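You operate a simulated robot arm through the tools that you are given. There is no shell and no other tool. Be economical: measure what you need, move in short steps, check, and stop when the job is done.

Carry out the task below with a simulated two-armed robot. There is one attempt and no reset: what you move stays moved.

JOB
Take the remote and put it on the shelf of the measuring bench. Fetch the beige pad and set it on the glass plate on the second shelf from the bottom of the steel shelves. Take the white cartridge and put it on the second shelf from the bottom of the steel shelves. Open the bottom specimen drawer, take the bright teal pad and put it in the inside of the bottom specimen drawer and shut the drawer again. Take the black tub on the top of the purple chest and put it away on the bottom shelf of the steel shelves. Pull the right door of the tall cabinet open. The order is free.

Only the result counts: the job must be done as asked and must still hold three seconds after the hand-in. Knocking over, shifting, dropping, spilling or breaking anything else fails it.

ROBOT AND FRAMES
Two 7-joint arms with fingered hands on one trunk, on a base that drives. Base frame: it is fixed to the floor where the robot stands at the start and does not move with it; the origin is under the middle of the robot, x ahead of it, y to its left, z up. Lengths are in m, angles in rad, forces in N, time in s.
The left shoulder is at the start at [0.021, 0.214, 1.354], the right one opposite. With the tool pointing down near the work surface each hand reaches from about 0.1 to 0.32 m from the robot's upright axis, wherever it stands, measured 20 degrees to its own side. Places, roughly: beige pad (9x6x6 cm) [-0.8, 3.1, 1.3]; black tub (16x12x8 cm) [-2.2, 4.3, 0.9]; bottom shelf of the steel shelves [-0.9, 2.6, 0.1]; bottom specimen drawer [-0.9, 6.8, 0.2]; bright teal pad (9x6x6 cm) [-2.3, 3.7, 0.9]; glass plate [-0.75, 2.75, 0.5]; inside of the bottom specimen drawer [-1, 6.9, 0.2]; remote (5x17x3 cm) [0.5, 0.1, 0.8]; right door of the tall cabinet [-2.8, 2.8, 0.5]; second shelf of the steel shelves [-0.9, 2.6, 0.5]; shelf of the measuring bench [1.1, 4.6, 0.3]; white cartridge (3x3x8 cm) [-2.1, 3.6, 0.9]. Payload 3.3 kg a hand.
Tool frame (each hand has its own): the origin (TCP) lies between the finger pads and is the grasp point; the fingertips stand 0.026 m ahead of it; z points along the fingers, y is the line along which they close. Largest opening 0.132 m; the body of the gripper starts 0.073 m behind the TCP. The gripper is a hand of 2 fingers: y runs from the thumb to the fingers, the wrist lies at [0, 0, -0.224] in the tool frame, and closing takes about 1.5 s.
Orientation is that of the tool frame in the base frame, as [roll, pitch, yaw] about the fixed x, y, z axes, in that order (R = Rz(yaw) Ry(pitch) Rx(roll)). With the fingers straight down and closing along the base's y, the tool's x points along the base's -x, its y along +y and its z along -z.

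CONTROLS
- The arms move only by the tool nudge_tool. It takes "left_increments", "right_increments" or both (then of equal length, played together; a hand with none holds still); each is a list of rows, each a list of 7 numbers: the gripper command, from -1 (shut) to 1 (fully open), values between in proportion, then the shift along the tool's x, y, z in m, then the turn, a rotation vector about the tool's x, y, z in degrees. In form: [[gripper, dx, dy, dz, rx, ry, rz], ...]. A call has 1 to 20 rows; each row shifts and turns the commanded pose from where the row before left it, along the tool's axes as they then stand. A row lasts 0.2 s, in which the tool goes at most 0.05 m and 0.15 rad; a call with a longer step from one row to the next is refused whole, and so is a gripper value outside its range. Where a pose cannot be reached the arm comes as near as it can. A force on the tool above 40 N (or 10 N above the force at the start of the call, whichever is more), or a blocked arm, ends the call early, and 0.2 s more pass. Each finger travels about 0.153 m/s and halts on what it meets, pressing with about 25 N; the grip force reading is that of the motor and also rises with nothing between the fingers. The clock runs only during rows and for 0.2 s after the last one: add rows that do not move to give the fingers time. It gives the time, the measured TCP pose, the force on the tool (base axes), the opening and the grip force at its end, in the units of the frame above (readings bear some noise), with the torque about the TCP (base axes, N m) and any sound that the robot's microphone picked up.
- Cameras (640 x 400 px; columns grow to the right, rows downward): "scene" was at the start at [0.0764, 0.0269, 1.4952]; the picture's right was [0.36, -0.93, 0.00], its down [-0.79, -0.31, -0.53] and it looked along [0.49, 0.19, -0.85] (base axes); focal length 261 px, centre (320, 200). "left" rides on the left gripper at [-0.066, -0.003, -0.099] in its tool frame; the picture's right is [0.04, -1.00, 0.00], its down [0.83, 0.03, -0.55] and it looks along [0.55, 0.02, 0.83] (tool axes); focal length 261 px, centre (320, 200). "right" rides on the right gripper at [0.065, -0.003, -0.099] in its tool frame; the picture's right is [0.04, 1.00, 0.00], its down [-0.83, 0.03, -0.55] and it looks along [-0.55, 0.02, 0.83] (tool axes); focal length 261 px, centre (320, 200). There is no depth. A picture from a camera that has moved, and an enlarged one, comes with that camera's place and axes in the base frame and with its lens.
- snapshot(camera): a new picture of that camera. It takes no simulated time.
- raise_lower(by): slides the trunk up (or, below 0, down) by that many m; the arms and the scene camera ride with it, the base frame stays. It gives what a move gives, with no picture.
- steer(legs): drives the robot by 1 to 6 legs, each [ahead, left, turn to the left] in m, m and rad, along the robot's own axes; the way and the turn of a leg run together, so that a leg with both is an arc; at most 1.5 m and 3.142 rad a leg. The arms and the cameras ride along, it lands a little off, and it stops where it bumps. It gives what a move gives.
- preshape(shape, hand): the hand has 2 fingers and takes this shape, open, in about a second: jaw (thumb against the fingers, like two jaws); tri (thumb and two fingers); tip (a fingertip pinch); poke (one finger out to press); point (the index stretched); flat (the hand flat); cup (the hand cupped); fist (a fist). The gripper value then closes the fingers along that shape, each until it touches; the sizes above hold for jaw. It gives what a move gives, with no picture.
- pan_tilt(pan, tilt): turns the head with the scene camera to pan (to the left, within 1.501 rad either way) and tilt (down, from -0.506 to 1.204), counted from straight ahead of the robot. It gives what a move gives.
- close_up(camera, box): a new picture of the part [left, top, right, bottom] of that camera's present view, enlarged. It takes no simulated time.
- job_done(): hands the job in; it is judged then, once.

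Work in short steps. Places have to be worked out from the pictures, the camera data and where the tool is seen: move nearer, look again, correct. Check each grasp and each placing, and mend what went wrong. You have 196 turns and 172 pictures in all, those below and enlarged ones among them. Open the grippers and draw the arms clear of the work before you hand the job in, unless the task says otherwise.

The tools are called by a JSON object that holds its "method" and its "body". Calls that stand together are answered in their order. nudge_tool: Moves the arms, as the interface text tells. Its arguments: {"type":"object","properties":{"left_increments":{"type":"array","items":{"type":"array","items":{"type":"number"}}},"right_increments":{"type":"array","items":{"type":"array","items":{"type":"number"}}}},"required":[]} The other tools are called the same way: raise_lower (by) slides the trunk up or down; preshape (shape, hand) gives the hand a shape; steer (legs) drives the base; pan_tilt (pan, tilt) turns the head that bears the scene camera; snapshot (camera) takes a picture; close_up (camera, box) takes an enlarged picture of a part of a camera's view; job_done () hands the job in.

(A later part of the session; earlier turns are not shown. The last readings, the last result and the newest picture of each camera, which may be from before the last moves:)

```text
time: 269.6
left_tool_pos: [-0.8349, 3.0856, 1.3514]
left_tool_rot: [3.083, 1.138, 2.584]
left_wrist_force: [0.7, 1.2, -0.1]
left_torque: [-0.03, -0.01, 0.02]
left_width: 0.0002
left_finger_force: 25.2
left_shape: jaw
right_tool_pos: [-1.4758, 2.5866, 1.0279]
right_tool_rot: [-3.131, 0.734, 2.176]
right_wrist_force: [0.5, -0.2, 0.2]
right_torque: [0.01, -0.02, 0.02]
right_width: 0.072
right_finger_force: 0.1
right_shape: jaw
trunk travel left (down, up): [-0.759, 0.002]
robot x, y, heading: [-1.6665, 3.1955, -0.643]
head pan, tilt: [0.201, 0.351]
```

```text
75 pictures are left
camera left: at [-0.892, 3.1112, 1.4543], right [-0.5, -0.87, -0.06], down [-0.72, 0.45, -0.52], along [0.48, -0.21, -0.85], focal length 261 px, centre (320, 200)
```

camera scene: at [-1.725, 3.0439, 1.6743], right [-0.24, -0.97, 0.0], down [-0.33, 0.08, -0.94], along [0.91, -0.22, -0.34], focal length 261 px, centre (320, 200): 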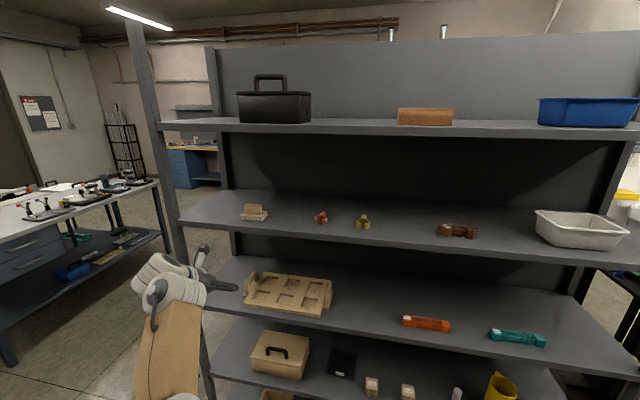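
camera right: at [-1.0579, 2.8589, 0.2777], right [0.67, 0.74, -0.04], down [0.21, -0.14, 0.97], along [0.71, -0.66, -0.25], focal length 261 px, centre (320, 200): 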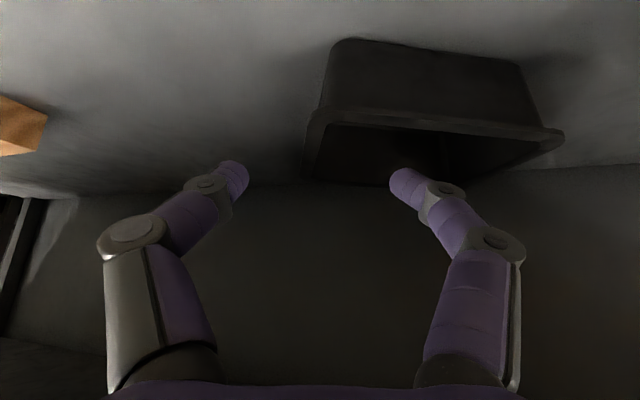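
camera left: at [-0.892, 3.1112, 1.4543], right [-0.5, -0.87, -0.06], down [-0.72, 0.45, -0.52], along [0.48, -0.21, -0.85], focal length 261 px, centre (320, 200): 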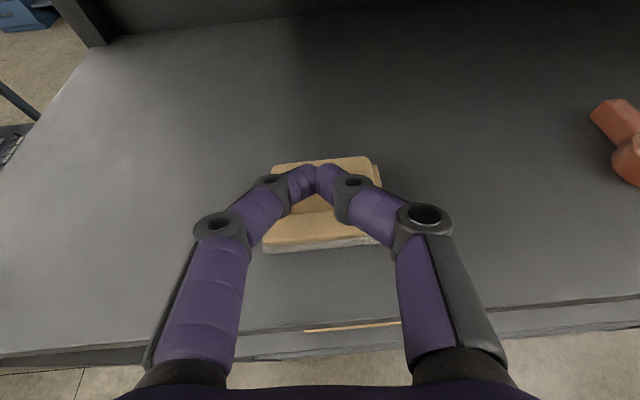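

The fingers closed above the handle. I reopen, lower 2.5 cm, and close again.

{"method": "nudge_tool", "body": {"left_increments": [[0, 0, 0, 0, 0, 0, 0], [1, 0, 0, 0, 0, 0, 0], [1, 0, 0, 0, 0, 0, 0], [1, 0, 0, 0, 0, 0, 0], [1, 0.011, 0, 0.005, 0, 0, 0], [1, 0.011, 0, 0.005, 0, 0, 0], [0.5, 0, 0, 0, 0, 0, 0], [0.2, 0, 0, 0, 0, 0, 0], [-0.2, 0, 0, 0, 0, 0, 0], [-0.6, 0, 0, 0, 0, 0, 0], [-1, 0, 0, 0, 0, 0, 0], [-1, 0, 0, 0, 0, 0, 0]]}}

{"method": "snapshot", "body": {"camera": "left"}}

```text
time: 272.1
left_tool_pos: [-0.8343, 3.0862, 1.3284]
left_tool_rot: [3.085, 1.137, 2.585]
left_wrist_force: [-0.4, -0.5, 0.1]
left_torque: [0.03, -0.02, 0.01]
left_width: 0.0418
left_finger_force: 24.5
left_shape: jaw
right_tool_pos: [-1.4753, 2.5858, 1.029]
right_tool_rot: [-3.131, 0.737, 2.177]
right_wrist_force: [-0.5, 0.7, -0.4]
right_torque: [0.02, 0.0, -0.02]
right_width: 0.0723
right_finger_force: 0.1
right_shape: jaw
trunk travel left (down, up): [-0.759, 0.002]
robot x, y, heading: [-1.6707, 3.1893, -0.643]
head pan, tilt: [0.201, 0.351]
```

```text
74 pictures are left
camera left: at [-0.8921, 3.1122, 1.4296], right [-0.5, -0.87, -0.06], down [-0.72, 0.45, -0.52], along [0.48, -0.21, -0.85], focal length 261 px, centre (320, 200)
```

left: 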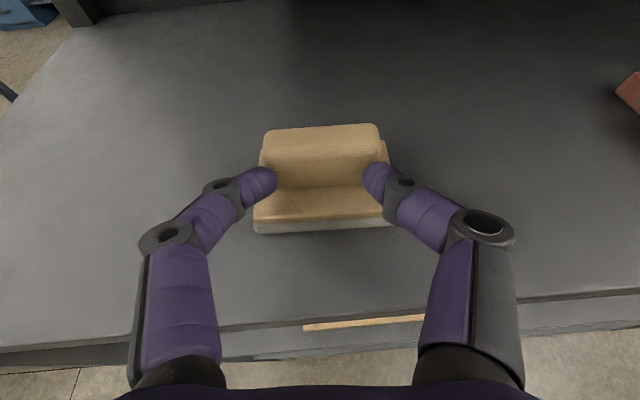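

{"method": "close_up", "body": {"camera": "left", "box": [220, 100, 430, 250]}}

{"method": "close_up", "body": {"camera": "scene", "box": [180, 170, 300, 260]}}

```text
2.67 times, centred on (325, 175) of left
camera zoom: at [-0.8921, 3.1122, 1.4296], right [-0.5, -0.87, -0.06], down [-0.72, 0.45, -0.52], along [0.48, -0.21, -0.85], focal length 695 px, centre (307, 267)
```

zoom: 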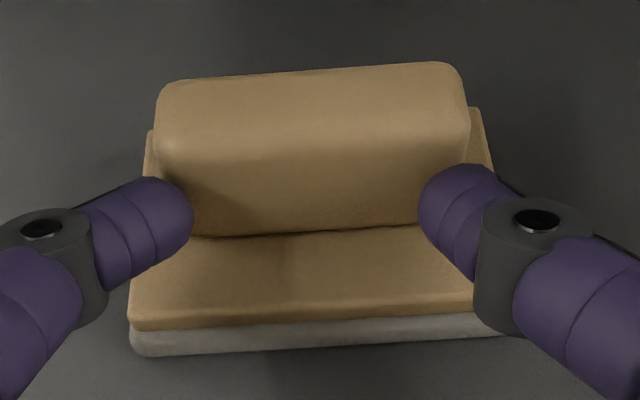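

```text
4.44 times, centred on (240, 215) of scene
camera zoom: at [-1.5762, 3.1487, 1.6743], right [-0.43, -0.9, 0.0], down [-0.31, 0.15, -0.94], along [0.85, -0.4, -0.34], focal length 1161 px, centre (676, 133)
```

zoom: 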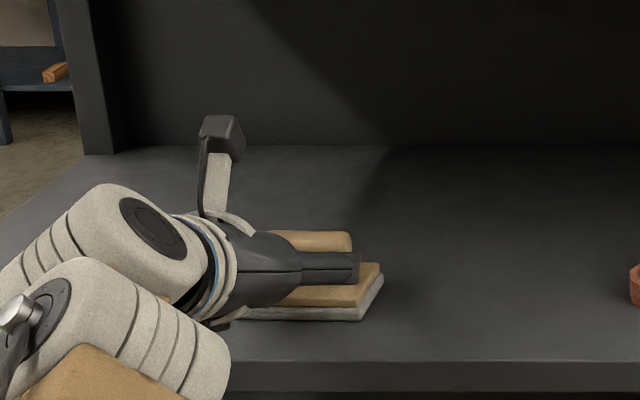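

The fingers seem to hold only the handle's front corners. I reopen, go 2 cm further, and close again.

{"method": "nudge_tool", "body": {"left_increments": [[0, 0, 0, 0, 0, 0, 0], [0.7, 0, 0, 0, 0, 0, 0], [0.7, 0, 0, 0, 0, 0, 0], [0.7, -0.005, 0, 0.0105, 0, 0, 0], [0.7, -0.005, 0, 0.0105, 0, 0, 0], [0.2, 0, 0, 0, 0, 0, 0], [-0.2, 0, 0, 0, 0, 0, 0], [-0.6, 0, 0, 0, 0, 0, 0], [-1, 0, 0, 0, 0, 0, 0], [-1, 0, 0, 0, 0, 0, 0], [-1, 0, 0, 0, 0, 0, 0]]}}

{"method": "close_up", "body": {"camera": "left", "box": [220, 100, 430, 250]}}

```text
time: 274.6
left_tool_pos: [-0.8148, 3.0761, 1.329]
left_tool_rot: [3.084, 1.136, 2.586]
left_wrist_force: [1.2, -0.8, 0.6]
left_torque: [-0.01, 0.02, -0.01]
left_width: 0.0559
left_finger_force: 25.4
left_shape: jaw
right_tool_pos: [-1.4762, 2.5856, 1.0291]
right_tool_rot: [-3.131, 0.735, 2.176]
right_wrist_force: [0.2, -1.0, 0.2]
right_torque: [-0.02, 0.01, 0.01]
right_width: 0.072
right_finger_force: 0.0
right_shape: jaw
trunk travel left (down, up): [-0.759, 0.002]
robot x, y, heading: [-1.6653, 3.1923, -0.643]
head pan, tilt: [0.201, 0.351]
```

```text
2.67 times, centred on (325, 175) of left
camera zoom: at [-0.8716, 3.1009, 1.4301], right [-0.5, -0.87, -0.06], down [-0.72, 0.45, -0.52], along [0.48, -0.21, -0.85], focal length 695 px, centre (307, 267)
```

zoom: 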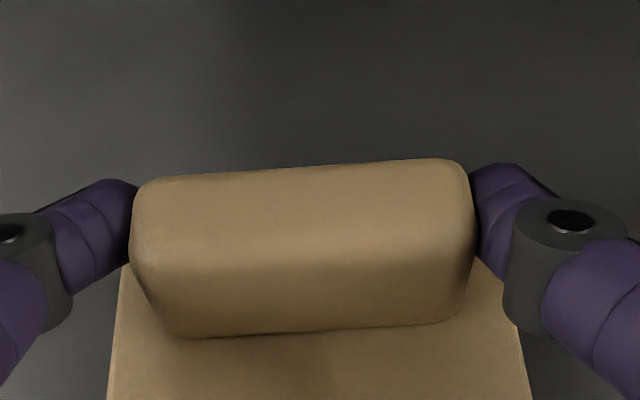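

Solid 5.6 cm grip on the handle. I lift 3 cm and back out.

{"method": "nudge_tool", "body": {"left_increments": [[-1, -0.009, 0, -0.004, 0, 0, 0], [-1, -0.013, 0, -0.006, 0, 0, 0], [-1, -0.013, 0, -0.006, 0, 0, 0]]}}

{"method": "steer", "body": {"legs": [[-0.27, 0, 0]]}}

{"method": "snapshot", "body": {"camera": "left"}}

```text
time: 275.4
left_tool_pos: [-0.815, 3.0747, 1.3673]
left_tool_rot: [3.082, 1.138, 2.585]
left_wrist_force: [0.0, -0.3, -0.5]
left_torque: [0.01, -0.01, 0.01]
left_width: 0.0562
left_finger_force: 25.0
left_shape: jaw
right_tool_pos: [-1.4758, 2.586, 1.0274]
right_tool_rot: [-3.131, 0.736, 2.175]
right_wrist_force: [0.6, 0.2, 0.7]
right_torque: [0.0, -0.02, 0.03]
right_width: 0.0721
right_finger_force: 0.0
right_shape: jaw
trunk travel left (down, up): [-0.759, 0.002]
robot x, y, heading: [-1.6712, 3.1931, -0.647]
head pan, tilt: [0.201, 0.351]
```

```text
time: 277.5
left_tool_pos: [-1.0316, 3.2382, 1.3669]
left_tool_rot: [3.085, 1.137, 2.586]
left_wrist_force: [-1.1, 0.6, -0.1]
left_torque: [-0.01, 0.03, -0.02]
left_width: 0.056
left_finger_force: 25.3
left_shape: jaw
right_tool_pos: [-1.6925, 2.748, 1.03]
right_tool_rot: [-3.129, 0.734, 2.178]
right_wrist_force: [0.0, -0.8, 0.4]
right_torque: [0.02, 0.0, -0.06]
right_width: 0.0719
right_finger_force: 0.0
right_shape: jaw
trunk travel left (down, up): [-0.759, 0.002]
robot x, y, heading: [-1.8885, 3.3572, -0.643]
head pan, tilt: [0.201, 0.351]
stopped in leg 1: the robot was blocked; the commanded pose is now the measured one
```

```text
70 pictures are left
camera left: at [-1.0902, 3.264, 1.4682], right [-0.5, -0.87, -0.06], down [-0.72, 0.45, -0.52], along [0.48, -0.21, -0.85], focal length 261 px, centre (320, 200)
```

left: 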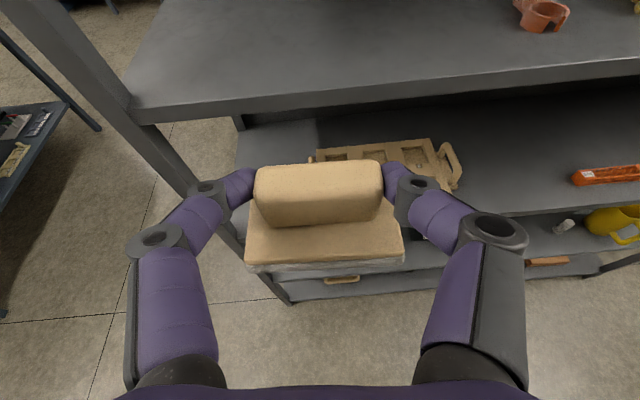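

Pad held. (The rear brushed the bench, so I'll keep off it.) I turn, sidestep to line up with the glass plate at about (−0.857, 2.727), and lower the trunk.

{"method": "steer", "body": {"legs": [[0.06, 0, 0.12], [0.09, -0.45, 0]]}}

{"method": "raise_lower", "body": {"by": -0.4}}

{"method": "raise_lower", "body": {"by": -0.34}}

{"method": "snapshot", "body": {"camera": "left"}}

{"method": "snapshot", "body": {"camera": "scene"}}

```text
time: 280.8
left_tool_pos: [-1.1183, 2.8815, 1.3674]
left_tool_rot: [3.082, 1.136, 2.711]
left_wrist_force: [0.7, 0.4, 0.3]
left_torque: [0.01, 0.02, 0.02]
left_width: 0.0561
left_finger_force: 24.9
left_shape: jaw
right_tool_pos: [-1.7126, 2.3144, 1.029]
right_tool_rot: [-3.13, 0.735, 2.303]
right_wrist_force: [-0.1, 0.1, -0.9]
right_torque: [0.0, 0.0, -0.03]
right_width: 0.0721
right_finger_force: 0.0
right_shape: jaw
trunk travel left (down, up): [-0.759, 0.002]
robot x, y, heading: [-1.9807, 2.8923, -0.515]
head pan, tilt: [0.201, 0.351]
```

```text
time: 284.6
left_tool_pos: [-1.1184, 2.8823, 0.967]
left_tool_rot: [3.081, 1.138, 2.71]
left_wrist_force: [0.2, -0.2, -0.5]
left_torque: [-0.04, -0.04, 0.02]
left_width: 0.056
left_finger_force: 25.1
left_shape: jaw
right_tool_pos: [-1.7122, 2.3137, 0.6293]
right_tool_rot: [-3.132, 0.736, 2.303]
right_wrist_force: [0.3, -0.1, -0.4]
right_torque: [0.01, 0.0, 0.0]
right_width: 0.0719
right_finger_force: 0.1
right_shape: jaw
trunk travel left (down, up): [-0.359, 0.402]
robot x, y, heading: [-1.9784, 2.8956, -0.516]
head pan, tilt: [0.201, 0.351]
```

```text
time: 287.9
left_tool_pos: [-1.1179, 2.8815, 0.6282]
left_tool_rot: [3.084, 1.139, 2.71]
left_wrist_force: [0.5, 0.4, 0.0]
left_torque: [-0.04, 0.04, 0.03]
left_width: 0.0564
left_finger_force: 24.9
left_shape: jaw
right_tool_pos: [-1.7121, 2.3144, 0.2896]
right_tool_rot: [-3.132, 0.734, 2.302]
right_wrist_force: [1.6, 0.3, -0.5]
right_torque: [0.0, -0.01, -0.01]
right_width: 0.0721
right_finger_force: 0.1
right_shape: jaw
trunk travel left (down, up): [-0.019, 0.742]
robot x, y, heading: [-1.9808, 2.8903, -0.514]
head pan, tilt: [0.201, 0.351]
```

```text
69 pictures are left
camera left: at [-1.178, 2.9004, 0.7287], right [-0.38, -0.92, -0.06], down [-0.77, 0.36, -0.52], along [0.5, -0.15, -0.85], focal length 261 px, centre (320, 200)
```

left: 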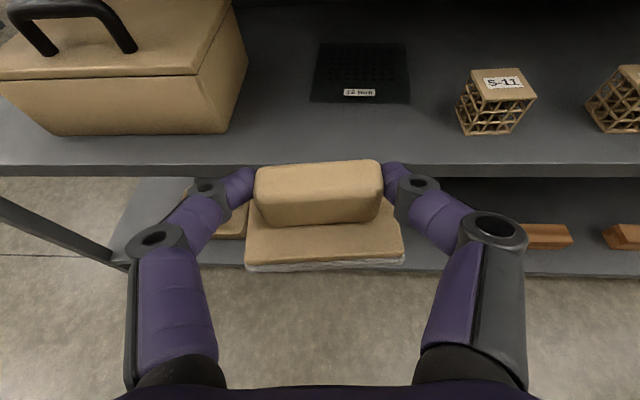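

```text
68 pictures are left
camera scene: at [-1.7721, 2.7978, 0.9215], right [-0.31, -0.95, 0.0], down [-0.33, 0.11, -0.94], along [0.89, -0.29, -0.34], focal length 261 px, centre (320, 200)
```

scene: 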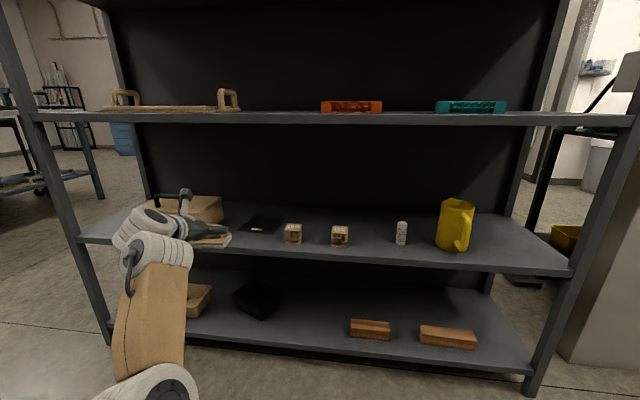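

The glass plate is in view, ~0.30 ahead and slightly right. I drive in above it and check.

{"method": "steer", "body": {"legs": [[0.3, -0.014, 0]]}}

{"method": "snapshot", "body": {"camera": "left"}}

```text
time: 290.0
left_tool_pos: [-0.863, 2.718, 0.6258]
left_tool_rot: [3.084, 1.136, 2.708]
left_wrist_force: [-0.2, 0.8, -0.4]
left_torque: [-0.07, -0.01, 0.0]
left_width: 0.0559
left_finger_force: 25.4
left_shape: jaw
right_tool_pos: [-1.46, 2.1523, 0.2893]
right_tool_rot: [-3.131, 0.735, 2.298]
right_wrist_force: [-0.2, 0.3, -0.1]
right_torque: [-0.01, 0.01, -0.02]
right_width: 0.0724
right_finger_force: 0.0
right_shape: jaw
trunk travel left (down, up): [-0.019, 0.742]
robot x, y, heading: [-1.7242, 2.7328, -0.519]
head pan, tilt: [0.201, 0.351]
```

```text
67 pictures are left
camera left: at [-0.9237, 2.7372, 0.728], right [-0.39, -0.92, -0.06], down [-0.77, 0.36, -0.52], along [0.5, -0.15, -0.85], focal length 261 px, centre (320, 200)
```

left: 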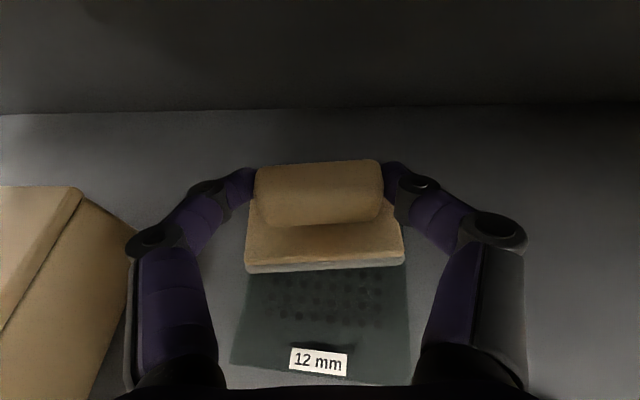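

Centred over the glass. I lower 8 cm, then in fine steps.

{"method": "nudge_tool", "body": {"left_increments": [[-1, 0.018, 0, 0.0084, 0, 0, 0], [-1, 0.018, 0, 0.0084, 0, 0, 0], [-1, 0.018, 0, 0.0084, 0, 0, 0], [-1, 0.018, 0, 0.0084, 0, 0, 0]]}}

{"method": "snapshot", "body": {"camera": "left"}}

```text
time: 291.0
left_tool_pos: [-0.8636, 2.7208, 0.5569]
left_tool_rot: [3.065, 1.153, 2.691]
left_wrist_force: [0.5, -0.8, 24.8]
left_torque: [-0.31, -0.29, 0.01]
left_width: 0.0562
left_finger_force: 25.1
left_shape: jaw
right_tool_pos: [-1.4603, 2.1523, 0.291]
right_tool_rot: [-3.133, 0.736, 2.298]
right_wrist_force: [0.8, -0.3, 0.4]
right_torque: [0.02, -0.04, 0.0]
right_width: 0.072
right_finger_force: 0.0
right_shape: jaw
trunk travel left (down, up): [-0.019, 0.742]
robot x, y, heading: [-1.7248, 2.7286, -0.514]
head pan, tilt: [0.201, 0.351]
```

```text
66 pictures are left
camera left: at [-0.9257, 2.7386, 0.657], right [-0.39, -0.92, -0.07], down [-0.76, 0.36, -0.54], along [0.52, -0.15, -0.84], focal length 261 px, centre (320, 200)
```

left: 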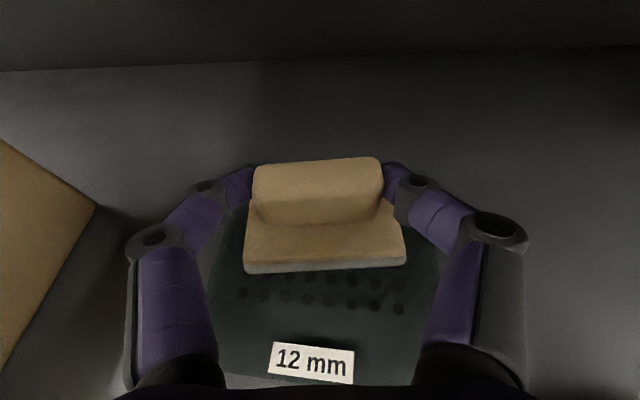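

The pad sits on the glass (contact 25 N). I relieve slightly, open, and withdraw backward.

{"method": "nudge_tool", "body": {"left_increments": [[-1, -0.004, 0, -0.002, 0, 0, 0], [-0.1, 0, 0, 0, 0, 0, 0], [0.2, 0, 0, 0, 0, 0, 0], [0.6, 0, 0, 0, 0, 0, 0], [0.6, 0, 0, 0, 0, 0, 0], [0.6, -0.006, 0, -0.02, 0, 0, 0], [0.6, -0.006, 0, -0.02, 0, 0, 0]]}}

{"method": "snapshot", "body": {"camera": "left"}}

```text
time: 292.6
left_tool_pos: [-0.8932, 2.7309, 0.578]
left_tool_rot: [3.085, 1.137, 2.711]
left_wrist_force: [0.3, -0.2, 0.7]
left_torque: [-0.01, 0.02, 0.02]
left_width: 0.1053
left_finger_force: 0.0
left_shape: jaw
right_tool_pos: [-1.4591, 2.1517, 0.2883]
right_tool_rot: [-3.129, 0.735, 2.298]
right_wrist_force: [-0.3, 0.0, 0.0]
right_torque: [-0.02, 0.02, -0.02]
right_width: 0.0719
right_finger_force: 0.2
right_shape: jaw
trunk travel left (down, up): [-0.019, 0.742]
robot x, y, heading: [-1.7244, 2.7332, -0.522]
head pan, tilt: [0.201, 0.351]
```

```text
65 pictures are left
camera left: at [-0.9535, 2.7497, 0.6806], right [-0.39, -0.92, -0.06], down [-0.77, 0.36, -0.52], along [0.5, -0.16, -0.85], focal length 261 px, centre (320, 200)
```

left: 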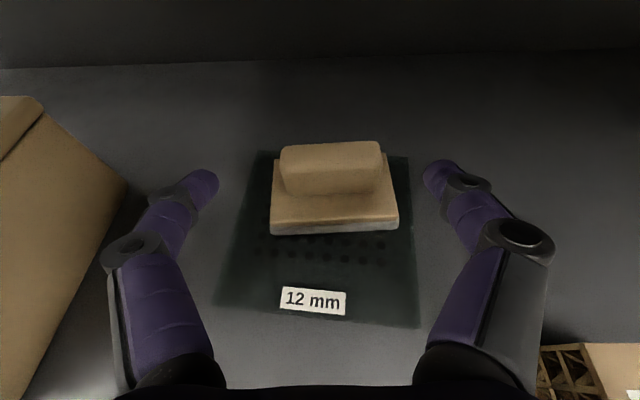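

The pad rests on the glass plate. I lift a little and back out.

{"method": "nudge_tool", "body": {"left_increments": [[0.6, -0.02, 0, -0.01, 0, 0, 0], [0.6, -0.02, 0, -0.01, 0, 0, 0], [0.6, -0.02, 0, -0.01, 0, 0, 0]]}}

{"method": "steer", "body": {"legs": [[-0.26, 0, 0]]}}

{"method": "snapshot", "body": {"camera": "scene"}}

```text
time: 293.4
left_tool_pos: [-0.8949, 2.7297, 0.6458]
left_tool_rot: [3.086, 1.136, 2.709]
left_wrist_force: [-0.5, -0.8, 0.1]
left_torque: [0.02, 0.03, -0.03]
left_width: 0.1054
left_finger_force: 0.0
left_shape: jaw
right_tool_pos: [-1.4608, 2.1513, 0.2894]
right_tool_rot: [-3.131, 0.736, 2.297]
right_wrist_force: [0.2, 0.0, -0.2]
right_torque: [-0.01, 0.01, 0.02]
right_width: 0.0718
right_finger_force: 0.1
right_shape: jaw
trunk travel left (down, up): [-0.019, 0.742]
robot x, y, heading: [-1.7246, 2.7313, -0.517]
head pan, tilt: [0.201, 0.351]
```

```text
time: 295.2
left_tool_pos: [-1.1187, 2.8551, 0.6464]
left_tool_rot: [3.084, 1.136, 2.704]
left_wrist_force: [-0.4, -0.2, 0.2]
left_torque: [0.02, 0.01, 0.01]
left_width: 0.1054
left_finger_force: 0.1
left_shape: jaw
right_tool_pos: [-1.687, 2.2802, 0.2888]
right_tool_rot: [-3.132, 0.734, 2.293]
right_wrist_force: [-0.2, 0.0, -0.5]
right_torque: [0.03, -0.01, 0.0]
right_width: 0.0722
right_finger_force: 0.2
right_shape: jaw
trunk travel left (down, up): [-0.019, 0.742]
robot x, y, heading: [-1.9514, 2.8578, -0.523]
head pan, tilt: [0.201, 0.351]
```

```text
64 pictures are left
camera scene: at [-1.743, 2.7644, 0.9213], right [-0.32, -0.95, 0.0], down [-0.33, 0.11, -0.94], along [0.89, -0.3, -0.34], focal length 261 px, centre (320, 200)
```

scene: 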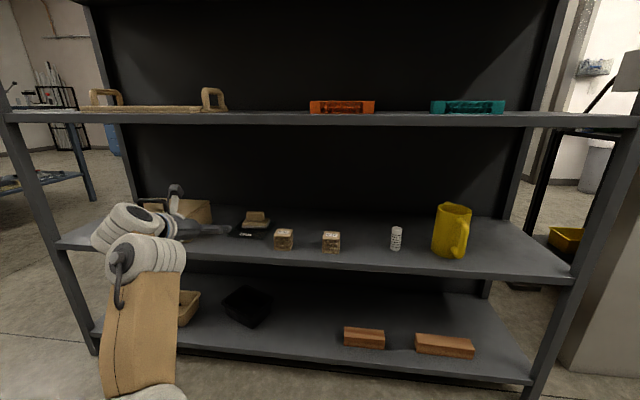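

Both shelf items are fine. Now the teal pad: I retract the left hand a bit, raise the trunk and move out of the aisle to turn around.

{"method": "nudge_tool", "body": {"left_increments": [[0.6, 0, 0, 0, 0, 7.5, 0], [0.6, 0, 0, 0, 0, 7.5, 0], [0.6, 0.016, 0, -0.019, 0, 0, 0], [0.6, 0.016, 0, -0.019, 0, 0, 0], [0.6, 0.016, 0, -0.019, 0, 0, 0]]}}

{"method": "raise_lower", "body": {"by": 0.4}}

{"method": "raise_lower", "body": {"by": 0.22}}

{"method": "steer", "body": {"legs": [[0, 0, 0.08], [0, 1.45, 0], [0, 0.15, 0]]}}

```text
time: 296.4
left_tool_pos: [-1.1874, 2.8841, 0.6454]
left_tool_rot: [3.104, 0.874, 2.729]
left_wrist_force: [-0.4, -0.6, 0.2]
left_torque: [0.0, 0.0, -0.01]
left_width: 0.1053
left_finger_force: 0.0
left_shape: jaw
right_tool_pos: [-1.6866, 2.2803, 0.2885]
right_tool_rot: [-3.131, 0.735, 2.293]
right_wrist_force: [-0.6, -0.4, -0.4]
right_torque: [0.02, -0.01, 0.0]
right_width: 0.0722
right_finger_force: 0.2
right_shape: jaw
trunk travel left (down, up): [-0.019, 0.742]
robot x, y, heading: [-1.9472, 2.8601, -0.525]
head pan, tilt: [0.201, 0.351]
```

```text
time: 300.3
left_tool_pos: [-1.1873, 2.8848, 1.0455]
left_tool_rot: [3.104, 0.873, 2.726]
left_wrist_force: [-0.4, -0.2, -0.1]
left_torque: [-0.04, 0.01, 0.0]
left_width: 0.1055
left_finger_force: 0.0
left_shape: jaw
right_tool_pos: [-1.6864, 2.2813, 0.6892]
right_tool_rot: [-3.129, 0.732, 2.295]
right_wrist_force: [0.5, 0.4, -0.1]
right_torque: [0.03, 0.03, 0.02]
right_width: 0.0721
right_finger_force: 0.1
right_shape: jaw
trunk travel left (down, up): [-0.419, 0.342]
robot x, y, heading: [-1.9504, 2.859, -0.529]
head pan, tilt: [0.201, 0.351]
```

```text
time: 302.6
left_tool_pos: [-1.1873, 2.8838, 1.265]
left_tool_rot: [3.103, 0.874, 2.726]
left_wrist_force: [-0.3, -0.2, -0.1]
left_torque: [-0.03, 0.02, -0.01]
left_width: 0.1053
left_finger_force: 0.1
left_shape: jaw
right_tool_pos: [-1.6875, 2.2807, 0.9084]
right_tool_rot: [-3.131, 0.733, 2.294]
right_wrist_force: [0.8, 0.3, -0.3]
right_torque: [-0.05, 0.0, -0.02]
right_width: 0.0723
right_finger_force: 0.1
right_shape: jaw
trunk travel left (down, up): [-0.639, 0.122]
robot x, y, heading: [-1.9514, 2.8627, -0.527]
head pan, tilt: [0.201, 0.351]
```

```text
time: 311.1
left_tool_pos: [-0.5313, 4.3937, 1.2657]
left_tool_rot: [3.108, 0.875, 2.832]
left_wrist_force: [0.9, 0.3, -0.7]
left_torque: [-0.02, -0.02, -0.01]
left_width: 0.1053
left_finger_force: 0.1
left_shape: jaw
right_tool_pos: [-0.964, 3.7402, 0.9091]
right_tool_rot: [-3.128, 0.734, 2.398]
right_wrist_force: [-1.2, 0.2, 0.6]
right_torque: [-0.01, 0.03, -0.01]
right_width: 0.0721
right_finger_force: 0.1
right_shape: jaw
trunk travel left (down, up): [-0.639, 0.122]
robot x, y, heading: [-1.285, 4.2885, -0.422]
head pan, tilt: [0.201, 0.351]
```

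{"method": "steer", "body": {"legs": [[0.15, 0, 0], [0, 0, 1.55], [0, 0, 1.557], [0.1, 0.56, 0]]}}

{"method": "pan_tilt", "body": {"pan": 0.2, "tilt": 0.6}}

{"method": "snapshot", "body": {"camera": "scene"}}

{"method": "snapshot", "body": {"camera": "left"}}

```text
time: 322.9
left_tool_pos: [-2.2443, 3.691, 1.2646]
left_tool_rot: [3.106, 0.875, -0.344]
left_wrist_force: [-0.2, 0.1, 0.3]
left_torque: [-0.01, 0.0, 0.03]
left_width: 0.1051
left_finger_force: 0.1
left_shape: jaw
right_tool_pos: [-1.7893, 4.3275, 0.9095]
right_tool_rot: [-3.128, 0.734, -0.777]
right_wrist_force: [0.0, -0.4, -0.1]
right_torque: [-0.01, -0.02, 0.0]
right_width: 0.072
right_finger_force: 0.1
right_shape: jaw
trunk travel left (down, up): [-0.639, 0.122]
robot x, y, heading: [-1.4895, 3.7686, 2.687]
head pan, tilt: [0.201, 0.351]
```

```text
time: 323.7
left_tool_pos: [-2.2444, 3.6924, 1.2662]
left_tool_rot: [3.102, 0.875, -0.344]
left_wrist_force: [0.0, 0.0, -0.4]
left_torque: [-0.02, 0.02, 0.01]
left_width: 0.1054
left_finger_force: 0.1
left_shape: jaw
right_tool_pos: [-1.7879, 4.3273, 0.9092]
right_tool_rot: [-3.131, 0.734, -0.779]
right_wrist_force: [-0.6, 0.7, -0.2]
right_torque: [0.0, 0.0, -0.01]
right_width: 0.0719
right_finger_force: 0.1
right_shape: jaw
trunk travel left (down, up): [-0.639, 0.122]
robot x, y, heading: [-1.4841, 3.7703, 2.692]
head pan, tilt: [0.201, 0.6]
```

```text
63 pictures are left
camera scene: at [-1.58, 3.796, 1.5316], right [0.25, 0.97, 0.0], down [0.55, -0.14, -0.83], along [-0.8, 0.21, -0.56], focal length 261 px, centre (320, 200)
```

scene: 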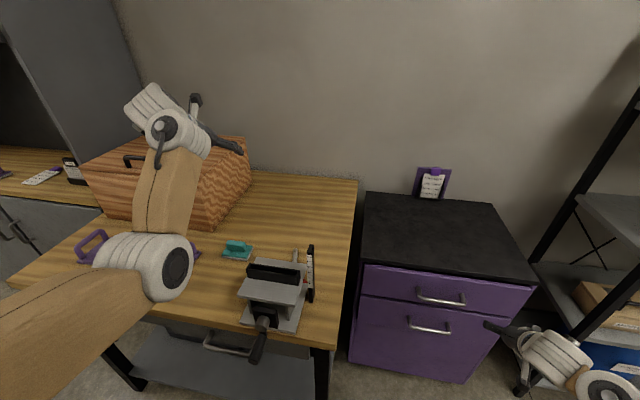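

```text
62 pictures are left
camera left: at [-2.2111, 3.6858, 1.3799], right [0.34, 0.94, -0.06], down [0.9, -0.34, -0.28], along [-0.29, 0.05, -0.96], focal length 261 px, centre (320, 200)
```

left: 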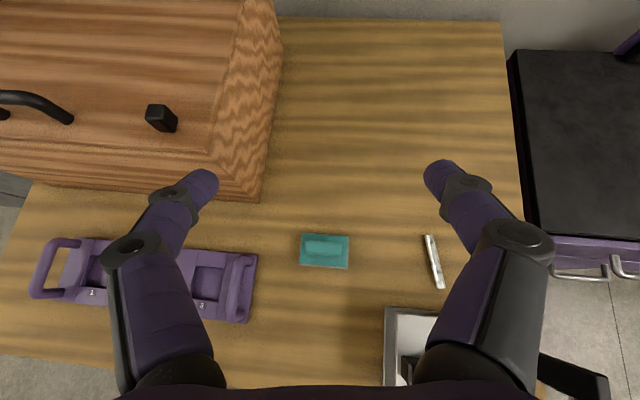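

The pad is right below the hand, aligned. I lower the trunk 0.32 and check.

{"method": "raise_lower", "body": {"by": -0.32}}

{"method": "snapshot", "body": {"camera": "left"}}

```text
time: 326.9
left_tool_pos: [-2.2448, 3.6899, 0.9464]
left_tool_rot: [3.104, 0.874, -0.344]
left_wrist_force: [-0.1, 0.9, -0.1]
left_torque: [-0.02, 0.0, 0.0]
left_width: 0.1054
left_finger_force: 0.1
left_shape: jaw
right_tool_pos: [-1.7886, 4.3284, 0.59]
right_tool_rot: [-3.13, 0.734, -0.778]
right_wrist_force: [0.2, -0.8, 0.9]
right_torque: [-0.01, -0.03, -0.01]
right_width: 0.0721
right_finger_force: 0.0
right_shape: jaw
trunk travel left (down, up): [-0.319, 0.442]
robot x, y, heading: [-1.4837, 3.7665, 2.686]
head pan, tilt: [0.201, 0.6]
```

```text
61 pictures are left
camera left: at [-2.211, 3.6857, 1.0601], right [0.34, 0.94, -0.06], down [0.9, -0.34, -0.28], along [-0.29, 0.05, -0.96], focal length 261 px, centre (320, 200)
```

left: 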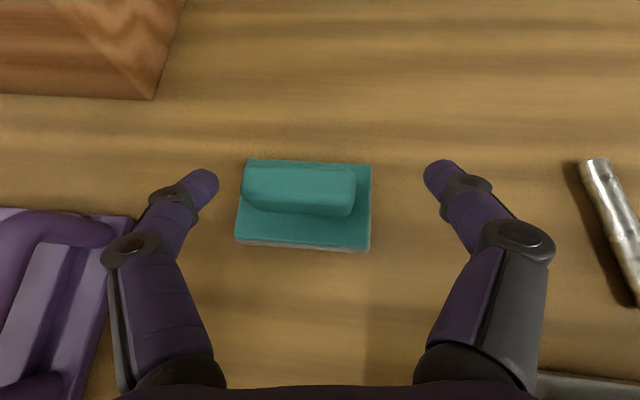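

{"method": "nudge_tool", "body": {"left_increments": [[0.7, 0, 0.011, 0, 0, 0, 0], [0.7, 0.004, 0, 0.018, 0, 0, 0], [0.7, 0.004, 0, 0.018, 0, 0, 0], [0.7, 0.004, 0, 0.017, 0, 0, 0], [0.2, 0, 0, 0, 0, 0, 0], [-0.2, 0, 0, 0, 0, 0, 0], [-0.6, 0, 0, 0, 0, 0, 0], [-1, 0, 0, 0, 0, 0, 0], [-1, 0, 0, 0, 0, 0, 0], [-1, 0, 0, 0, 0, 0, 0]]}}

{"method": "snapshot", "body": {"camera": "left"}}

```text
time: 329.1
left_tool_pos: [-2.2783, 3.6878, 0.9068]
left_tool_rot: [3.105, 0.884, -0.343]
left_wrist_force: [-1.3, 0.9, 19.3]
left_torque: [-0.38, 0.45, 0.05]
left_width: 0.0285
left_finger_force: 25.0
left_shape: jaw
right_tool_pos: [-1.7874, 4.3262, 0.5913]
right_tool_rot: [-3.131, 0.738, -0.778]
right_wrist_force: [0.3, 0.2, -0.1]
right_torque: [0.03, -0.01, 0.02]
right_width: 0.0722
right_finger_force: 0.1
right_shape: jaw
trunk travel left (down, up): [-0.319, 0.442]
robot x, y, heading: [-1.4845, 3.7689, 2.683]
head pan, tilt: [0.201, 0.6]
```

```text
60 pictures are left
camera left: at [-2.2439, 3.6817, 1.021], right [0.33, 0.94, -0.05], down [0.9, -0.33, -0.29], along [-0.29, 0.05, -0.95], focal length 261 px, centre (320, 200)
```

left: 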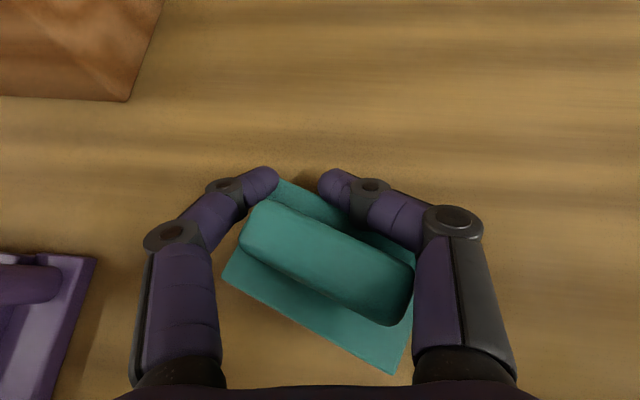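

The tips went too far and turned the pad ~30°. I open, lift clear, and take a fresh look.

{"method": "nudge_tool", "body": {"left_increments": [[-0.9, -0.006, 0, -0.005, 0, 0, 0], [-0.5, 0, 0, 0, 0, 0, 0], [0, 0, 0, 0, 0, 0, 0], [0.7, 0, 0, 0, 0, 0, 0], [0.7, -0.015, 0, -0.013, 0, 0, 0], [0.7, -0.023, 0, -0.019, 0, 0, 0], [0.7, -0.023, 0, -0.019, 0, 0, 0], [0.7, 0.013, 0, -0.015, 0, 0, 0]]}}

{"method": "snapshot", "body": {"camera": "left"}}

```text
time: 330.9
left_tool_pos: [-2.2599, 3.6853, 0.9908]
left_tool_rot: [3.104, 0.875, -0.347]
left_wrist_force: [0.0, 0.4, -0.1]
left_torque: [-0.03, 0.0, 0.0]
left_width: 0.1123
left_finger_force: 0.1
left_shape: jaw
right_tool_pos: [-1.7886, 4.3278, 0.5881]
right_tool_rot: [-3.128, 0.735, -0.779]
right_wrist_force: [-0.8, 0.5, -0.2]
right_torque: [-0.01, 0.0, -0.02]
right_width: 0.072
right_finger_force: 0.0
right_shape: jaw
trunk travel left (down, up): [-0.319, 0.442]
robot x, y, heading: [-1.4856, 3.7681, 2.689]
head pan, tilt: [0.201, 0.6]
```

```text
59 pictures are left
camera left: at [-2.2267, 3.6798, 1.1038], right [0.34, 0.94, -0.06], down [0.9, -0.34, -0.28], along [-0.29, 0.05, -0.96], focal length 261 px, centre (320, 200)
```

left: 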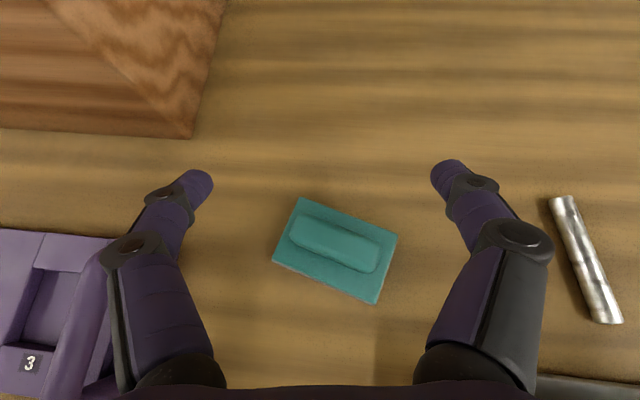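

Pad is rotated ~22°. I turn the hand right by 20°, shift slightly, go down most of the way and check.

{"method": "nudge_tool", "body": {"left_increments": [[0.7, 0, 0, 0, 5.1, 0, 4.3], [0.7, 0, 0, 0, 5.1, 0, 4.3], [0.7, 0, -0.011, 0, 5.1, 0, 4.3], [0.7, 0.018, 0, 0.012, 0, 0, 0], [0.7, 0.018, 0, 0.012, 0, 0, 0], [0.7, 0.014, 0, 0.01, 0, 0, 0]]}}

{"method": "snapshot", "body": {"camera": "left"}}

```text
time: 332.3
left_tool_pos: [-2.2503, 3.6911, 0.9299]
left_tool_rot: [3.104, 0.867, -0.696]
left_wrist_force: [0.4, -0.2, -0.1]
left_torque: [0.01, 0.04, 0.01]
left_width: 0.112
left_finger_force: 0.1
left_shape: jaw
right_tool_pos: [-1.788, 4.328, 0.5887]
right_tool_rot: [-3.129, 0.734, -0.778]
right_wrist_force: [-0.2, 0.8, -1.0]
right_torque: [-0.01, 0.01, -0.01]
right_width: 0.0721
right_finger_force: 0.0
right_shape: jaw
trunk travel left (down, up): [-0.319, 0.442]
robot x, y, heading: [-1.4861, 3.7668, 2.689]
head pan, tilt: [0.201, 0.6]
```

```text
58 pictures are left
camera left: at [-2.2221, 3.6742, 1.044], right [0.64, 0.77, -0.06], down [0.73, -0.63, -0.28], along [-0.25, 0.14, -0.96], focal length 261 px, centre (320, 200)
```

left: 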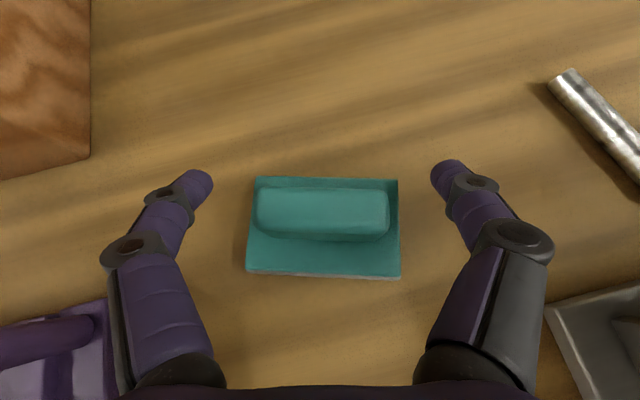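

Now perfectly aligned. I go down ~1.8 cm and close.

{"method": "nudge_tool", "body": {"left_increments": [[0.7, 0.007, 0, 0.006, 0, 0, 0], [0.7, 0.007, 0, 0.006, 0, 0, 0], [0.2, 0, 0, 0, 0, 0, 0], [-0.2, 0, 0, 0, 0, 0, 0], [-0.6, 0, 0, 0, 0, 0, 0], [-1, 0, 0, 0, 0, 0, 0], [-1, 0, 0, 0, 0, 0, 0], [-1, 0, 0, 0, 0, 0, 0]]}}

{"method": "snapshot", "body": {"camera": "left"}}

```text
time: 334.1
left_tool_pos: [-2.2488, 3.6896, 0.9163]
left_tool_rot: [3.099, 0.872, -0.7]
left_wrist_force: [-7.4, 1.9, 27.4]
left_torque: [0.54, 0.29, 0.08]
left_width: 0.0637
left_finger_force: 24.9
left_shape: jaw
right_tool_pos: [-1.7874, 4.3275, 0.5895]
right_tool_rot: [-3.134, 0.736, -0.779]
right_wrist_force: [-0.1, -0.2, -1.2]
right_torque: [0.01, -0.02, 0.0]
right_width: 0.0723
right_finger_force: 0.0
right_shape: jaw
trunk travel left (down, up): [-0.319, 0.442]
robot x, y, heading: [-1.4867, 3.7686, 2.687]
head pan, tilt: [0.201, 0.6]
```

```text
57 pictures are left
camera left: at [-2.2194, 3.6745, 1.0298], right [0.64, 0.77, -0.06], down [0.73, -0.62, -0.28], along [-0.25, 0.13, -0.96], focal length 261 px, centre (320, 200)
```

left: 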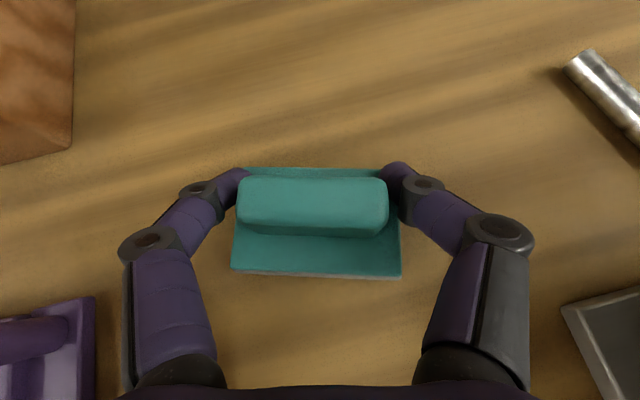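

Nearly gripped, but the tips press on the base. I lift a few millimetres while closing and see if the grip settles.

{"method": "nudge_tool", "body": {"left_increments": [[-1, -0.003, 0, -0.0025, 0, 0, 0], [-1, -0.003, 0, -0.0025, 0, 0, 0], [-1, 0, 0, 0, 0, 0, 0], [-1, 0, 0, 0, 0, 0, 0]]}}

{"method": "nudge_tool", "body": {"left_increments": [[-1, -0.008, 0, -0.007, 0, 0, 0], [-1, -0.015, 0, -0.013, 0, 0, 0], [-1, -0.015, 0, -0.013, 0, 0, 0]]}}

{"method": "snapshot", "body": {"camera": "left"}}

```text
time: 335.1
left_tool_pos: [-2.2497, 3.6898, 0.9175]
left_tool_rot: [3.105, 0.865, -0.694]
left_wrist_force: [-0.2, -0.1, -0.7]
left_torque: [0.02, -0.02, 0.01]
left_width: 0.0631
left_finger_force: 24.9
left_shape: jaw
right_tool_pos: [-1.789, 4.327, 0.589]
right_tool_rot: [-3.129, 0.734, -0.778]
right_wrist_force: [0.1, 0.6, -0.3]
right_torque: [-0.01, -0.01, -0.03]
right_width: 0.0719
right_finger_force: 0.1
right_shape: jaw
trunk travel left (down, up): [-0.319, 0.442]
robot x, y, heading: [-1.487, 3.7653, 2.687]
head pan, tilt: [0.201, 0.6]
```

```text
time: 335.9
left_tool_pos: [-2.2482, 3.69, 0.9708]
left_tool_rot: [3.107, 0.865, -0.695]
left_wrist_force: [0.7, 0.8, -0.2]
left_torque: [0.01, 0.0, -0.01]
left_width: 0.063
left_finger_force: 25.0
left_shape: jaw
right_tool_pos: [-1.7895, 4.3279, 0.589]
right_tool_rot: [-3.128, 0.735, -0.78]
right_wrist_force: [0.2, 0.3, 0.8]
right_torque: [0.02, 0.04, -0.01]
right_width: 0.072
right_finger_force: 0.1
right_shape: jaw
trunk travel left (down, up): [-0.319, 0.442]
robot x, y, heading: [-1.4863, 3.7673, 2.685]
head pan, tilt: [0.201, 0.6]
```

```text
56 pictures are left
camera left: at [-2.2206, 3.6734, 1.084], right [0.64, 0.77, -0.06], down [0.73, -0.62, -0.28], along [-0.25, 0.14, -0.96], focal length 261 px, centre (320, 200)
```

left: 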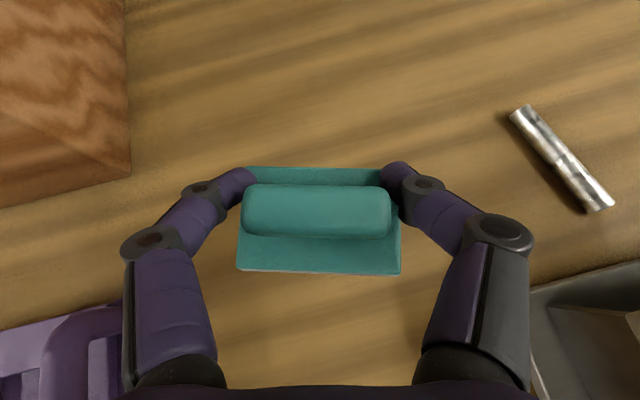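

The teal pad is lifted. I raise the trunk, back out, and turn toward the specimen drawers to look.

{"method": "raise_lower", "body": {"by": 0.25}}

{"method": "steer", "body": {"legs": [[-0.3, 0, 0], [0, -0.65, 0], [0, 0, -1.1]]}}

{"method": "pan_tilt", "body": {"pan": 0.0, "tilt": 0.45}}

{"method": "snapshot", "body": {"camera": "scene"}}

```text
time: 338.4
left_tool_pos: [-2.2497, 3.69, 1.2188]
left_tool_rot: [3.106, 0.865, -0.694]
left_wrist_force: [-0.6, 0.7, 0.0]
left_torque: [0.02, -0.02, -0.04]
left_width: 0.0629
left_finger_force: 25.0
left_shape: jaw
right_tool_pos: [-1.7886, 4.3281, 0.8382]
right_tool_rot: [-3.13, 0.734, -0.776]
right_wrist_force: [-0.5, -0.1, 0.2]
right_torque: [0.02, 0.02, 0.0]
right_width: 0.0723
right_finger_force: 0.1
right_shape: jaw
trunk travel left (down, up): [-0.569, 0.192]
robot x, y, heading: [-1.4857, 3.7675, 2.688]
head pan, tilt: [0.201, 0.6]
```

```text
time: 346.5
left_tool_pos: [-1.3396, 4.8688, 1.2196]
left_tool_rot: [3.103, 0.866, -1.797]
left_wrist_force: [0.3, 0.2, -0.4]
left_torque: [0.01, -0.03, 0.0]
left_width: 0.0625
left_finger_force: 24.9
left_shape: jaw
right_tool_pos: [-0.5606, 4.7447, 0.8399]
right_tool_rot: [-3.132, 0.734, -1.881]
right_wrist_force: [-0.3, 0.0, -0.7]
right_torque: [-0.03, -0.01, -0.02]
right_width: 0.072
right_finger_force: 0.0
right_shape: jaw
trunk travel left (down, up): [-0.569, 0.192]
robot x, y, heading: [-0.9259, 4.2176, 1.584]
head pan, tilt: [0.201, 0.6]
```

```text
time: 347.3
left_tool_pos: [-1.3399, 4.8674, 1.2188]
left_tool_rot: [3.103, 0.865, -1.797]
left_wrist_force: [-0.1, -0.4, 0.6]
left_torque: [0.01, -0.01, 0.03]
left_width: 0.0627
left_finger_force: 25.6
left_shape: jaw
right_tool_pos: [-0.5616, 4.7431, 0.8395]
right_tool_rot: [-3.131, 0.735, -1.881]
right_wrist_force: [-1.1, -1.2, 0.7]
right_torque: [0.02, -0.01, -0.02]
right_width: 0.0719
right_finger_force: 0.0
right_shape: jaw
trunk travel left (down, up): [-0.569, 0.192]
robot x, y, heading: [-0.9259, 4.2247, 1.584]
head pan, tilt: [0.0, 0.45]
```

```text
55 pictures are left
camera scene: at [-0.9269, 4.3273, 1.475], right [1.0, 0.01, 0.0], down [0.01, -0.44, -0.9], along [-0.01, 0.9, -0.44], focal length 261 px, centre (320, 200)
```

scene: 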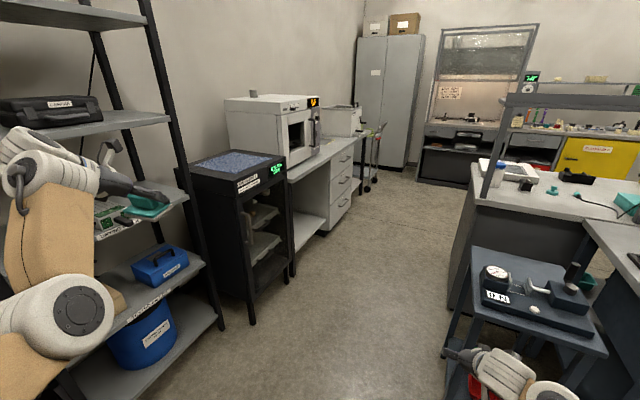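

{"method": "close_up", "body": {"camera": "scene", "box": [270, 120, 430, 260]}}

```text
2.86 times, centred on (350, 190) of scene
camera zoom: at [-0.9269, 4.3273, 1.475], right [1.0, 0.01, 0.0], down [0.01, -0.44, -0.9], along [-0.01, 0.9, -0.44], focal length 746 px, centre (234, 229)
```

zoom: 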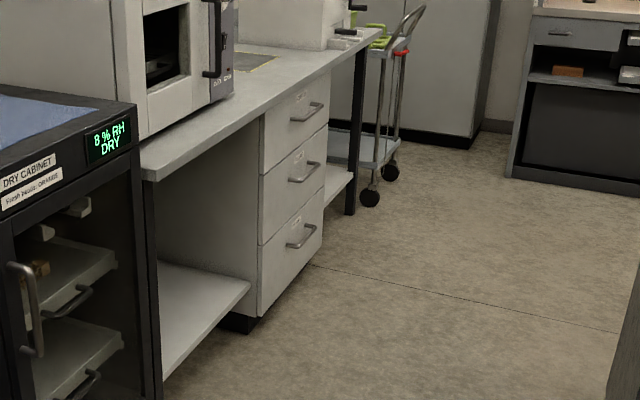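

The drawer faces a ~1.15 m wide aisle, so I need tucked arms. I tuck both hands here in the open: tools closer to vertical, pulled back, left hand lower.

{"method": "nudge_tool", "body": {"left_increments": [[-1, 0.0466, 0, 0.0016, 0, 6.5, 0], [-1, 0.0461, 0, 0.0069, 0, 6.5, 0], [-1, 0.0451, 0, 0.0121, 0, 6.5, 0], [-1, 0.0434, 0, 0.0171, 0, 6.5, 0], [-1, 0.0412, 0, 0.0219, 0, 6.5, 0], [-1, 0.0384, 0, 0.0264, 0, 6.5, 0]], "right_increments": [[0, 0.0375, 0.015, -0.025, 0, 8.4, 0], [0, 0.041, 0.015, -0.019, 0, 8.4, 0], [0, 0.043, 0.01, -0.013, 0, 8.4, 0], [0, 0.0445, 0.01, -0.0066, 0, 8.4, 0], [0, 0.045, 0, 0, 0, 8.4, 0], [0, 0, 0, 0, 0, 0, 0]]}}

```text
time: 348.7
left_tool_pos: [-1.3789, 4.6973, 0.9992]
left_tool_rot: [3.116, 0.184, -1.774]
left_wrist_force: [0.5, 0.3, 0.4]
left_torque: [-0.02, -0.02, -0.01]
left_width: 0.026
left_finger_force: 25.2
left_shape: jaw
right_tool_pos: [-0.6807, 4.5481, 0.8062]
right_tool_rot: [-3.133, 0.0, -1.888]
right_wrist_force: [0.3, -0.5, -0.3]
right_torque: [-0.02, 0.0, 0.0]
right_width: 0.0666
right_finger_force: 0.1
right_shape: jaw
trunk travel left (down, up): [-0.569, 0.192]
robot x, y, heading: [-0.9278, 4.2201, 1.585]
head pan, tilt: [0.0, 0.45]
```

The left width changed to 2.6 cm — I check the pad.

{"method": "snapshot", "body": {"camera": "left"}}

```text
53 pictures are left
camera left: at [-1.3652, 4.7422, 1.1092], right [0.97, -0.24, -0.03], down [-0.2, -0.9, 0.39], along [-0.12, -0.37, -0.92], focal length 261 px, centre (320, 200)
```

left: 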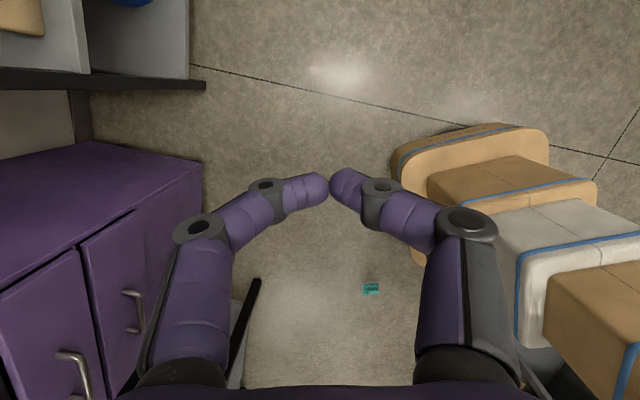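

The pad slipped out and lies on the floor around (−1.36, 3.76). I turn toward it to pick it up again, looking down first.

{"method": "steer", "body": {"legs": [[0, 0, 1.556], [-0.1, 0.11, 0]]}}

{"method": "pan_tilt", "body": {"pan": 0.5, "tilt": 1.0}}

{"method": "snapshot", "body": {"camera": "scene"}}

```text
time: 353.9
left_tool_pos: [-1.2988, 3.6595, 1.0003]
left_tool_rot: [3.117, 0.188, -0.204]
left_wrist_force: [0.1, 0.5, -0.2]
left_torque: [0.0, 0.01, -0.04]
left_width: 0.026
left_finger_force: 25.3
left_shape: jaw
right_tool_pos: [-1.1483, 4.3585, 0.8069]
right_tool_rot: [-3.135, 0.003, -0.319]
right_wrist_force: [0.3, 0.1, -0.4]
right_torque: [0.0, -0.01, -0.01]
right_width: 0.0664
right_finger_force: 0.1
right_shape: jaw
trunk travel left (down, up): [-0.569, 0.192]
robot x, y, heading: [-0.8188, 4.1136, -3.127]
head pan, tilt: [0.0, 0.45]
```

```text
time: 354.8
left_tool_pos: [-1.3001, 3.66, 0.9996]
left_tool_rot: [3.114, 0.186, -0.207]
left_wrist_force: [0.6, 0.5, -0.1]
left_torque: [-0.02, -0.01, 0.0]
left_width: 0.0259
left_finger_force: 24.8
left_shape: jaw
right_tool_pos: [-1.1496, 4.3596, 0.8065]
right_tool_rot: [-3.132, 0.002, -0.319]
right_wrist_force: [-0.8, 0.2, 1.2]
right_torque: [0.02, -0.04, -0.01]
right_width: 0.0666
right_finger_force: 0.0
right_shape: jaw
trunk travel left (down, up): [-0.569, 0.192]
robot x, y, heading: [-0.8236, 4.1112, -3.128]
head pan, tilt: [0.499, 1.0]
```

```text
52 pictures are left
camera scene: at [-0.8949, 4.0792, 1.4295], right [-0.49, 0.87, 0.0], down [0.73, 0.41, -0.54], along [-0.47, -0.26, -0.84], focal length 261 px, centre (320, 200)
```

scene: 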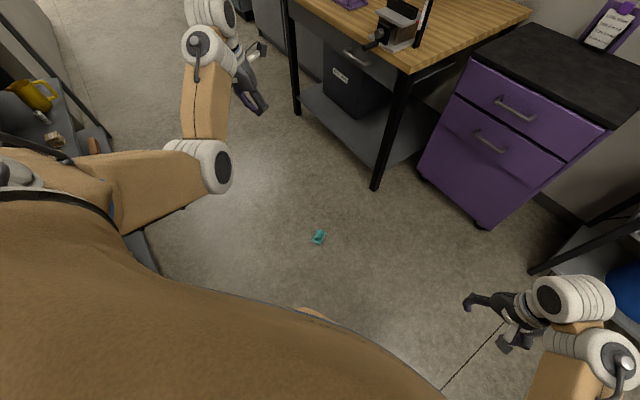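

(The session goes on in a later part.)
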